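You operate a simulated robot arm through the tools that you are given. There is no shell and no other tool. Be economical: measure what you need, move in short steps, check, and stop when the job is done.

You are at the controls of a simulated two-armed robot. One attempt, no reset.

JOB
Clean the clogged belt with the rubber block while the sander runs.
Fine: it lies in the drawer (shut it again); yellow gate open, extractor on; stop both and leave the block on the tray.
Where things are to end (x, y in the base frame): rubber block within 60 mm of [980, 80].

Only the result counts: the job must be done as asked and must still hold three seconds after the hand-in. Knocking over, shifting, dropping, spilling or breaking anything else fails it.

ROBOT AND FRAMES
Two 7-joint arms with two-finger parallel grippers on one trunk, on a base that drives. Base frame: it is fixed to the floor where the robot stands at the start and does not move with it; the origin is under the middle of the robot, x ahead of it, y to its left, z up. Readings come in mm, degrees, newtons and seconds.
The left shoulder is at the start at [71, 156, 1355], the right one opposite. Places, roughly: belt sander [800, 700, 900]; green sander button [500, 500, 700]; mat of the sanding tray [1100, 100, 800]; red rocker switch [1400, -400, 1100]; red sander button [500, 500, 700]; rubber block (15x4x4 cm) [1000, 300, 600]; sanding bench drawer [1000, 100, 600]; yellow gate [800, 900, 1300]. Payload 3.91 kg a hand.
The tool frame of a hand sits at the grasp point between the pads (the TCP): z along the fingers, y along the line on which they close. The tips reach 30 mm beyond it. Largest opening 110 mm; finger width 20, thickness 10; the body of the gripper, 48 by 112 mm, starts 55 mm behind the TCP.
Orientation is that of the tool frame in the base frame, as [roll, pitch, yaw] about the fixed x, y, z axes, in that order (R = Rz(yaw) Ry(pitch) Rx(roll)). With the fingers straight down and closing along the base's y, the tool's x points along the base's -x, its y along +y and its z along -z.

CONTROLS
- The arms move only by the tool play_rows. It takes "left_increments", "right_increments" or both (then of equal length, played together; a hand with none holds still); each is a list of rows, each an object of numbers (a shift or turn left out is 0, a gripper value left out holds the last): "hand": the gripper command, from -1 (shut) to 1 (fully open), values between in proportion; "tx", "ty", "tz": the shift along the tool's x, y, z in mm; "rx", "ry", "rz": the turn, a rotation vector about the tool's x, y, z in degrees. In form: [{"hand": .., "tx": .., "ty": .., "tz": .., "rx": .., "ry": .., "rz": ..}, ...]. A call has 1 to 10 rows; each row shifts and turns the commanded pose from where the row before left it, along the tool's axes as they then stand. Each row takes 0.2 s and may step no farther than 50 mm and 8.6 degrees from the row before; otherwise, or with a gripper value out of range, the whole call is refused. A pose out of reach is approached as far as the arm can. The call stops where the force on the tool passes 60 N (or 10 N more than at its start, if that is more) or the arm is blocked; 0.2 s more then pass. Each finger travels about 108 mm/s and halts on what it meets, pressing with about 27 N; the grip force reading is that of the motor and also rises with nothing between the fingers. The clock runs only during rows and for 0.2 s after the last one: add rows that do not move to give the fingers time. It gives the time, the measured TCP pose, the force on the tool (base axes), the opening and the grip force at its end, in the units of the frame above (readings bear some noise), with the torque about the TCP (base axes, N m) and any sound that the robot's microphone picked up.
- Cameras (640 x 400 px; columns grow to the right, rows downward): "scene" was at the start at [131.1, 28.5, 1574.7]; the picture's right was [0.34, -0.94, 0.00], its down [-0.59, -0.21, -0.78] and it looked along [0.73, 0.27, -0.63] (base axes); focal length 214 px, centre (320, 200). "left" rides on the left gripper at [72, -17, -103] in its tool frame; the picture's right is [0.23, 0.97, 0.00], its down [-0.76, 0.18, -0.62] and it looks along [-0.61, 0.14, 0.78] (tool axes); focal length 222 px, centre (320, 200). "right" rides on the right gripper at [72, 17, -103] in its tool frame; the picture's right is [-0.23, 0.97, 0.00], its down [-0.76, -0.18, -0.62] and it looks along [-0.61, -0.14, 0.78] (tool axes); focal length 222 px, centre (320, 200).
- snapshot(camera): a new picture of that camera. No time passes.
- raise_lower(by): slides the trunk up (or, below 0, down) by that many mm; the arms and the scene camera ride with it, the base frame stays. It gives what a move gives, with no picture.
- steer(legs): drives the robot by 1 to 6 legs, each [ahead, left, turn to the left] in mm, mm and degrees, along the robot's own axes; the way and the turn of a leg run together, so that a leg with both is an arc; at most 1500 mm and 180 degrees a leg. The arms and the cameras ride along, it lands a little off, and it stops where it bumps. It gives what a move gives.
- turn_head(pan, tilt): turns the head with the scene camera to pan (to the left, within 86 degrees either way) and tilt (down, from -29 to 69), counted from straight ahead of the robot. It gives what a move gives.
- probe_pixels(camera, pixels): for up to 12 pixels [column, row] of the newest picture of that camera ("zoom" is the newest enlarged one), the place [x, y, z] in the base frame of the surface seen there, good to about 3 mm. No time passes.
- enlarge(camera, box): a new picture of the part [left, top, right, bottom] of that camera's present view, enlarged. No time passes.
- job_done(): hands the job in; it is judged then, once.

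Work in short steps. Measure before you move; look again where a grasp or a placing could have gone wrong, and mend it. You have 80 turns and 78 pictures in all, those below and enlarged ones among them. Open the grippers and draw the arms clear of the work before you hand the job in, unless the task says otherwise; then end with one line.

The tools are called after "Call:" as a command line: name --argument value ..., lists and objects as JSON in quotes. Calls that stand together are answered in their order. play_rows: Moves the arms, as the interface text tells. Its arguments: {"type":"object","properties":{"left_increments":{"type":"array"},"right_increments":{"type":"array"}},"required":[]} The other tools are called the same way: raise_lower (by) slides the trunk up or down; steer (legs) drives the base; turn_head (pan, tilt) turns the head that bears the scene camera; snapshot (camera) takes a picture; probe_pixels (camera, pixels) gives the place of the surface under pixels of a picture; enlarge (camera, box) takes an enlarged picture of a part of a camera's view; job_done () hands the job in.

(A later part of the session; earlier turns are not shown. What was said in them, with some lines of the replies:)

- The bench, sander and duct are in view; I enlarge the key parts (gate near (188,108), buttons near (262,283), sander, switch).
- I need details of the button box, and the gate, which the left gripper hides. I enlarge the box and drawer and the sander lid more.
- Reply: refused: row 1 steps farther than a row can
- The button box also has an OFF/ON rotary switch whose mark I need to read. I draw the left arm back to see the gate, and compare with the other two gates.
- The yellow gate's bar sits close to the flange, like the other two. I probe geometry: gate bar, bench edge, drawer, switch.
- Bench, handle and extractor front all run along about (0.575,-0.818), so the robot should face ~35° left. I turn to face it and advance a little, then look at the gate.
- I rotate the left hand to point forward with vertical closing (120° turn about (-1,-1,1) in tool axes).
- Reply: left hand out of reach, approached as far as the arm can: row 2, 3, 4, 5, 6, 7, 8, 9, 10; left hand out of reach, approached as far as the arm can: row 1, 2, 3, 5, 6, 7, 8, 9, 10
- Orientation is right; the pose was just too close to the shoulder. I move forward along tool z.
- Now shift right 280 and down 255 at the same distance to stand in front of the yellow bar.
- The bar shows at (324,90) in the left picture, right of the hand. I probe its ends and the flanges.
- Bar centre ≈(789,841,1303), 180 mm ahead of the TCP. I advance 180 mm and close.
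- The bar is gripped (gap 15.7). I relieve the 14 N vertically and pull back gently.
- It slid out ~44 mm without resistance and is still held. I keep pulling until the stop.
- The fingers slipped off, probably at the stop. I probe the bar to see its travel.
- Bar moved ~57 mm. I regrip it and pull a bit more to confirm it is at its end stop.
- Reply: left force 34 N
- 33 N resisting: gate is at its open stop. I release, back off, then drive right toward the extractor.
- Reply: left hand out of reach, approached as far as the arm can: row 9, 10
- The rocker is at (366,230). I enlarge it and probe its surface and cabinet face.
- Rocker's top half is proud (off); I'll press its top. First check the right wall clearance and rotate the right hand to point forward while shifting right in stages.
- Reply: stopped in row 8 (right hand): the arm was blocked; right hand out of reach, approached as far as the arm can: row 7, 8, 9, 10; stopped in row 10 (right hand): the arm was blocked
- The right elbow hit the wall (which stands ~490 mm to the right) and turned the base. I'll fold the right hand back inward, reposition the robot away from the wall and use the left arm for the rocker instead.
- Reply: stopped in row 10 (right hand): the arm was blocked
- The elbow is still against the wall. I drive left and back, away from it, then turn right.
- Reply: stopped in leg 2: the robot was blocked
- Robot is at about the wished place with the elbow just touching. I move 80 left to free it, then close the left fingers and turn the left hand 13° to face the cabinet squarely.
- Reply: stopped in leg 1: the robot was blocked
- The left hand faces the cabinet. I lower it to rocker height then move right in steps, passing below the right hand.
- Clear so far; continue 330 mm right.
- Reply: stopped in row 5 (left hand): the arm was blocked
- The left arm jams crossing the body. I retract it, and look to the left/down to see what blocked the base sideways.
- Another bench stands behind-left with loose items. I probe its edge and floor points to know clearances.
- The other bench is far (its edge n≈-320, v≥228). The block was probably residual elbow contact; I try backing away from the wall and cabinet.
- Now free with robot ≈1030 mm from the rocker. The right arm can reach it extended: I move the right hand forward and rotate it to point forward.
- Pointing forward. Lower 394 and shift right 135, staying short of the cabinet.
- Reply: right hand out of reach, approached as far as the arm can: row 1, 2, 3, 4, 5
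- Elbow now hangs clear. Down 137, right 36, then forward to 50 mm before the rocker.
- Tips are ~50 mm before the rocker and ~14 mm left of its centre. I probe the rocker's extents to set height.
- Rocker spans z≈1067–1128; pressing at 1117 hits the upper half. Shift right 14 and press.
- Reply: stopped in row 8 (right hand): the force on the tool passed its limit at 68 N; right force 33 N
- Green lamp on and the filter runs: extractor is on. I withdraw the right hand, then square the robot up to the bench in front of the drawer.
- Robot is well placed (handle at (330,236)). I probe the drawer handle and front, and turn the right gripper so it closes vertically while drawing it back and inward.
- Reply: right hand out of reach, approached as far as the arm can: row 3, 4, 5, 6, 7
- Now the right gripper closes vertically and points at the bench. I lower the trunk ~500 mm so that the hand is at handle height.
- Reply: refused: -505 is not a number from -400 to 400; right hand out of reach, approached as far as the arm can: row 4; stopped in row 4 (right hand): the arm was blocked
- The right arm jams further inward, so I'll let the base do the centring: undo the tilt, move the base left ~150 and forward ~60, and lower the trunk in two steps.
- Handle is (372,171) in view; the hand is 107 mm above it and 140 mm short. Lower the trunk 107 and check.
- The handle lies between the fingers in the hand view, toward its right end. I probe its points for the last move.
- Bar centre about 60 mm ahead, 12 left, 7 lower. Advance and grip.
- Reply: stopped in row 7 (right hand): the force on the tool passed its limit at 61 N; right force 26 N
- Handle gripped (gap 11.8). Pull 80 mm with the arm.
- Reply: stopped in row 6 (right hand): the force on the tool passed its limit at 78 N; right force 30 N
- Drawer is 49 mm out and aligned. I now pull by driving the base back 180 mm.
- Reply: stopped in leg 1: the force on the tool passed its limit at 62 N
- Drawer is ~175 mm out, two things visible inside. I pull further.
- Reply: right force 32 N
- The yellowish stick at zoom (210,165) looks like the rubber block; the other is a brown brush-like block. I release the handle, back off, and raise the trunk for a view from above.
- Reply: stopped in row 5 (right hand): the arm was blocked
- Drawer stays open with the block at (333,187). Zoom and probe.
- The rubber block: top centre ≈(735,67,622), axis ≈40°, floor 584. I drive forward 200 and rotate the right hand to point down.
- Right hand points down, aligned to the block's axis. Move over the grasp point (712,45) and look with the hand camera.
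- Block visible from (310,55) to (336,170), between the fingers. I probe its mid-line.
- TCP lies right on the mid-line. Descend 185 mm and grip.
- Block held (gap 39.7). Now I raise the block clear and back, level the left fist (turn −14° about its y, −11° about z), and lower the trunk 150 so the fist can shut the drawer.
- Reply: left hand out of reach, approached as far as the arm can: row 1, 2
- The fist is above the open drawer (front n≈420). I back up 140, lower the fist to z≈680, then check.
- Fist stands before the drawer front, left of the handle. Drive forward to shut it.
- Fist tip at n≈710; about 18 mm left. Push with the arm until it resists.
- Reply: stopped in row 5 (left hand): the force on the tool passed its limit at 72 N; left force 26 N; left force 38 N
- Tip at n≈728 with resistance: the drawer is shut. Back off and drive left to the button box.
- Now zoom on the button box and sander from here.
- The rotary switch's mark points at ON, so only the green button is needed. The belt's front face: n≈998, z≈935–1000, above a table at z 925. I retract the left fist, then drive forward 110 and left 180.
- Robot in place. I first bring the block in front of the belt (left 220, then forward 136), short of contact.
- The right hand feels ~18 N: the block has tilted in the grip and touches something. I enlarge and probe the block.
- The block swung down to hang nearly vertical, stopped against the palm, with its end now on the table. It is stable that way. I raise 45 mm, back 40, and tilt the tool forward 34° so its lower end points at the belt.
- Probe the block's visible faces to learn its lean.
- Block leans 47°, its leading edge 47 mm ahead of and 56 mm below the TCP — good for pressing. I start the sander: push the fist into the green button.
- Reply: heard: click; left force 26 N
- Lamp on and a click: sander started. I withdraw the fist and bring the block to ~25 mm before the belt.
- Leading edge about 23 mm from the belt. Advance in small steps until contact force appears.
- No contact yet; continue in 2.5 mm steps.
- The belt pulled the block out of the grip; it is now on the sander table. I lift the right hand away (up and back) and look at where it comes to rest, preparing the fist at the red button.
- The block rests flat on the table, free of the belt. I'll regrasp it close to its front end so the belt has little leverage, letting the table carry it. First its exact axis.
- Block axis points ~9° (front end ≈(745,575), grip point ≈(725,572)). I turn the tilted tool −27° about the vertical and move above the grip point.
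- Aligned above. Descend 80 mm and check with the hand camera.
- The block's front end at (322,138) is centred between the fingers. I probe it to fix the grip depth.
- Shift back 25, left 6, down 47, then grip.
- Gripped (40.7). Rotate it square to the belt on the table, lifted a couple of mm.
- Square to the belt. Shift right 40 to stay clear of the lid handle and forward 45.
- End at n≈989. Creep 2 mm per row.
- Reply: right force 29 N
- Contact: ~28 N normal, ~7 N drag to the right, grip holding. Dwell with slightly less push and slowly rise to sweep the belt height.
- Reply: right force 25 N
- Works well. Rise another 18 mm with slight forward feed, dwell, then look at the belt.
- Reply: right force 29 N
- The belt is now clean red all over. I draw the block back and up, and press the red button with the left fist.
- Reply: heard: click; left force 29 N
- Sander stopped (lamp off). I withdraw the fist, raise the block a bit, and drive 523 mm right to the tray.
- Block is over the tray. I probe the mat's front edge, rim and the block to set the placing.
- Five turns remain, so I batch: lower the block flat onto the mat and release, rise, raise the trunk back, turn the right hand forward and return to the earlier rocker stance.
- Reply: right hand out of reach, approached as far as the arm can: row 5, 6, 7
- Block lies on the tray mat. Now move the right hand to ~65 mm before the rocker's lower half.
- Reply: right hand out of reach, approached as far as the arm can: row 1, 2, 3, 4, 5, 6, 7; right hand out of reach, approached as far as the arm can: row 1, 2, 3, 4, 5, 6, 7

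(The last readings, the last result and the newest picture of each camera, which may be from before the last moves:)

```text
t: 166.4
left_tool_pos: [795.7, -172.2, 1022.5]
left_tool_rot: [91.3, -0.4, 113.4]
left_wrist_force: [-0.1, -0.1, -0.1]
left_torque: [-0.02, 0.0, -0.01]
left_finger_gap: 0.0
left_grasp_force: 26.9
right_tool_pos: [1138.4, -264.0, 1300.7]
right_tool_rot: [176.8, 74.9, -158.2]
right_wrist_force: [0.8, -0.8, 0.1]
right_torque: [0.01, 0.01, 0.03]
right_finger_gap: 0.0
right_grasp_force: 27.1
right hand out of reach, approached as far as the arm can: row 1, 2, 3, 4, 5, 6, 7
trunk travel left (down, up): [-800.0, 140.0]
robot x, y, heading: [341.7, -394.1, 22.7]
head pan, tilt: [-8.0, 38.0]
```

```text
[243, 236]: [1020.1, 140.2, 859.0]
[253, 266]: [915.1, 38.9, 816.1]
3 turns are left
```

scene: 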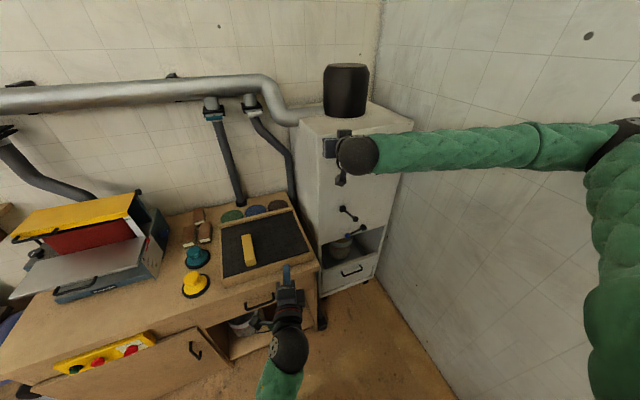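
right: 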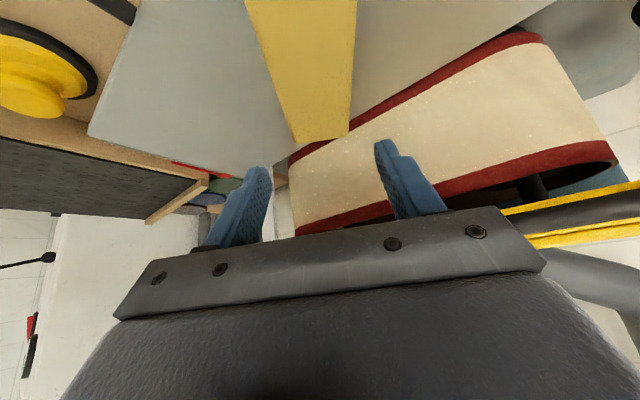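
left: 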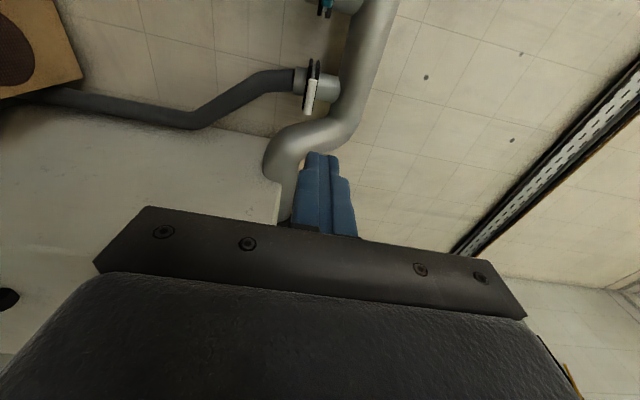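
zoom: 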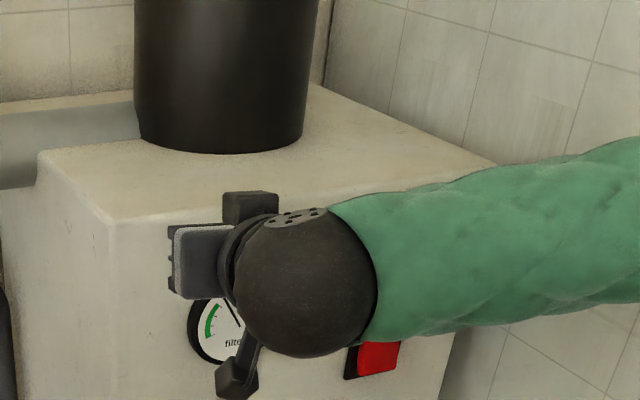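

The forward-pointing wrist is at a joint limit, so I go back to a 40° tilt, approach the rocker's lower half with the tips leading, press, and back off 50 mm.

Call:
play_rows --right_increments '[{"ry": 7}, {"ry": 7}, {"ry": 7}, {"ry": 7}, {"ry": 7}, {}]'

Call:
play_rows --right_increments '[{"tx": 18.6, "tz": 22.2, "ty": -35}, {"tx": 18.6, "tz": 22.2, "ty": -35}, {"tx": 18.6, "tz": 22.2, "ty": -35}, {"tx": 18.6, "tz": 22.2, "ty": -35}, {"tx": 18.6, "tz": 22.2, "ty": -35}, {"tx": 18.6, "tz": 22.2, "ty": -35}, {"tx": 18.6, "tz": 22.2, "ty": -35}, {"tx": -31, "tz": 26}, {"tx": -31, "tz": 26}, {}]'

Call:
enlarge --camera "scene" --box '[290, 80, 450, 180]'

Call:
play_rows --right_increments '[{"tx": -19.2, "tz": 16.1}, {"tx": -10.7, "tz": 9}, {"tx": -4.6, "tz": 3.9}, {"tx": -3.8, "tz": 3.2}, {"tx": -3.8, "tz": 3.2}, {"tx": -3.1, "tz": 2.6}, {"tx": -3.1, "tz": 2.6}]'

Call:
play_rows --right_increments '[{"tx": 19, "tz": -16}, {"tx": 30, "tz": -25}]'

Call:
enlarge --camera "scene" --box '[290, 80, 450, 180]'

```text
t: 167.8
left_tool_pos: [796.9, -171.8, 1023.0]
left_tool_rot: [91.2, -0.3, 113.1]
left_wrist_force: [0.5, 1.2, 0.9]
left_torque: [0.03, 0.03, -0.03]
left_finger_gap: 0.1
left_grasp_force: 27.4
right_tool_pos: [1138.5, -264.8, 1301.1]
right_tool_rot: [178.8, 40.3, -155.8]
right_wrist_force: [-0.4, 0.4, 0.1]
right_torque: [0.01, -0.01, 0.01]
right_finger_gap: 0.0
right_grasp_force: 27.0
trunk travel left (down, up): [-800.0, 140.0]
robot x, y, heading: [343.8, -394.0, 22.7]
head pan, tilt: [-8.0, 38.0]
```

```text
t: 170.0
left_tool_pos: [794.2, -171.7, 1024.3]
left_tool_rot: [91.0, -0.3, 113.1]
left_wrist_force: [-0.4, 0.8, 0.0]
left_torque: [0.01, 0.01, 0.02]
left_finger_gap: 0.2
left_grasp_force: 27.0
right_tool_pos: [1310.7, -452.2, 1099.2]
right_tool_rot: [179.0, 40.4, -155.9]
right_wrist_force: [-1.3, 0.3, 0.7]
right_torque: [0.04, 0.03, 0.02]
right_finger_gap: 0.1
right_grasp_force: 26.7
trunk travel left (down, up): [-800.0, 140.0]
robot x, y, heading: [343.0, -397.8, 22.7]
head pan, tilt: [-8.0, 38.0]
```

```text
4.00 times, centred on (370, 130) of scene
```

zoom: 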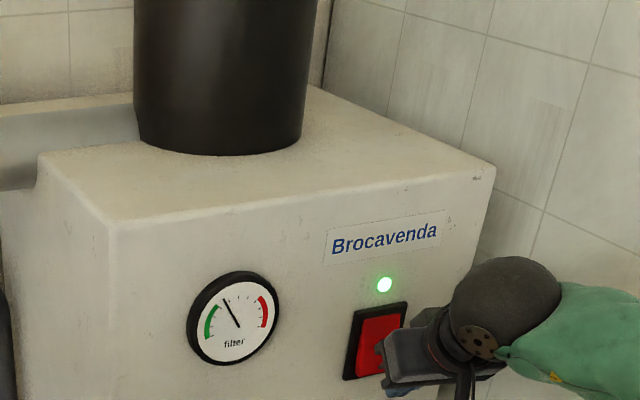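

```text
t: 171.5
left_tool_pos: [793.8, -173.4, 1026.0]
left_tool_rot: [91.0, -0.2, 113.1]
left_wrist_force: [-0.3, 0.3, -1.0]
left_torque: [-0.01, -0.01, 0.02]
left_finger_gap: 0.0
left_grasp_force: 26.6
right_tool_pos: [1362.3, -426.9, 1096.4]
right_tool_rot: [179.0, 40.0, -155.7]
right_wrist_force: [-29.3, -10.9, 11.2]
right_torque: [0.03, 0.28, 0.41]
right_finger_gap: 0.0
right_grasp_force: 27.8
trunk travel left (down, up): [-800.0, 140.0]
robot x, y, heading: [342.6, -395.5, 22.6]
head pan, tilt: [-8.0, 38.0]
stopped in row 7 (right hand): the force on the tool passed its limit at 66 N (the readings are from after the stop); the commanded pose is now the measured one
```

```text
t: 172.1
left_tool_pos: [795.2, -173.0, 1023.9]
left_tool_rot: [91.0, -0.3, 113.2]
left_wrist_force: [0.1, 0.4, 0.1]
left_torque: [0.0, 0.02, -0.04]
left_finger_gap: 0.0
left_grasp_force: 27.4
right_tool_pos: [1306.3, -451.7, 1095.0]
right_tool_rot: [179.0, 39.9, -155.8]
right_wrist_force: [-0.5, 0.1, 0.2]
right_torque: [0.02, 0.0, 0.01]
right_finger_gap: 0.2
right_grasp_force: 26.8
trunk travel left (down, up): [-800.0, 140.0]
robot x, y, heading: [346.6, -396.4, 22.6]
head pan, tilt: [-8.0, 38.0]
```

```text
4.00 times, centred on (370, 130) of scene
2 turns are left
```

zoom: 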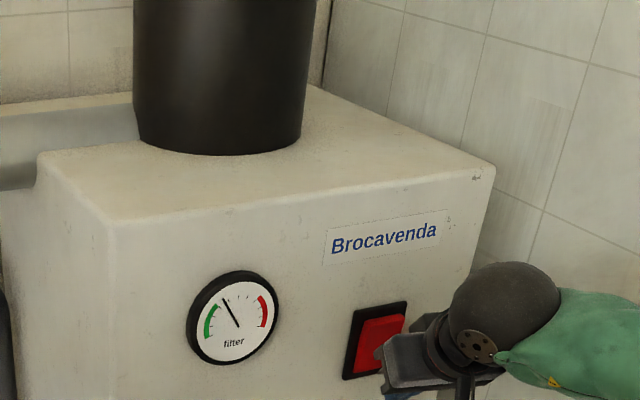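

The lamp is out and the rocker's top is proud again: extractor off. I back the right hand away and open both grippers.

Call:
play_rows --right_increments '[{"tx": 30.6, "tz": -25.7}, {"tx": 30.6, "tz": -25.7}, {"tx": 30.6, "tz": -25.7}, {"hand": 0.6}, {}, {}]' --left_increments '[{}, {}, {}, {"hand": 0.6}, {}, {}]'

Call:
snapshot --camera "scene"

```text
t: 173.5
left_tool_pos: [794.0, -158.0, 1019.5]
left_tool_rot: [91.6, 0.3, 113.4]
left_wrist_force: [1.1, 0.2, -0.2]
left_torque: [0.0, 0.0, 0.02]
left_finger_gap: 88.1
left_grasp_force: 0.2
right_tool_pos: [1198.4, -483.3, 1090.8]
right_tool_rot: [179.7, 39.5, -154.8]
right_wrist_force: [-0.1, -0.1, 0.0]
right_torque: [-0.02, -0.02, 0.02]
right_finger_gap: 87.9
right_grasp_force: 0.1
trunk travel left (down, up): [-800.0, 140.0]
robot x, y, heading: [342.6, -397.3, 22.7]
head pan, tilt: [-8.0, 38.0]
```

```text
1 pictures are left
1 turns are left
```

scene: 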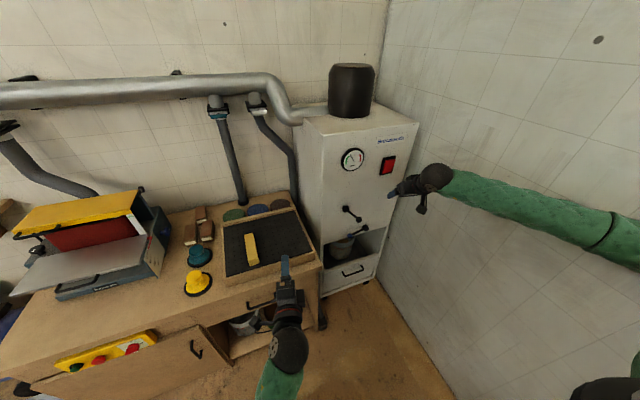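

The belt is clean, the sander and extractor are off, the drawer is shut, and the block is on the tray with the arms clear; I hand the job in.

Call:
job_done

```text
The job is handed in.
```

The belt is clean, and I've handed the job in. The sander and extractor are both stopped, the drawer is shut and the yellow gate is open. The rubber block lies on the tray at about [968, 90]. On the first pass the running belt pulled the block from the gripper onto the sander table; I picked it up again and finished.
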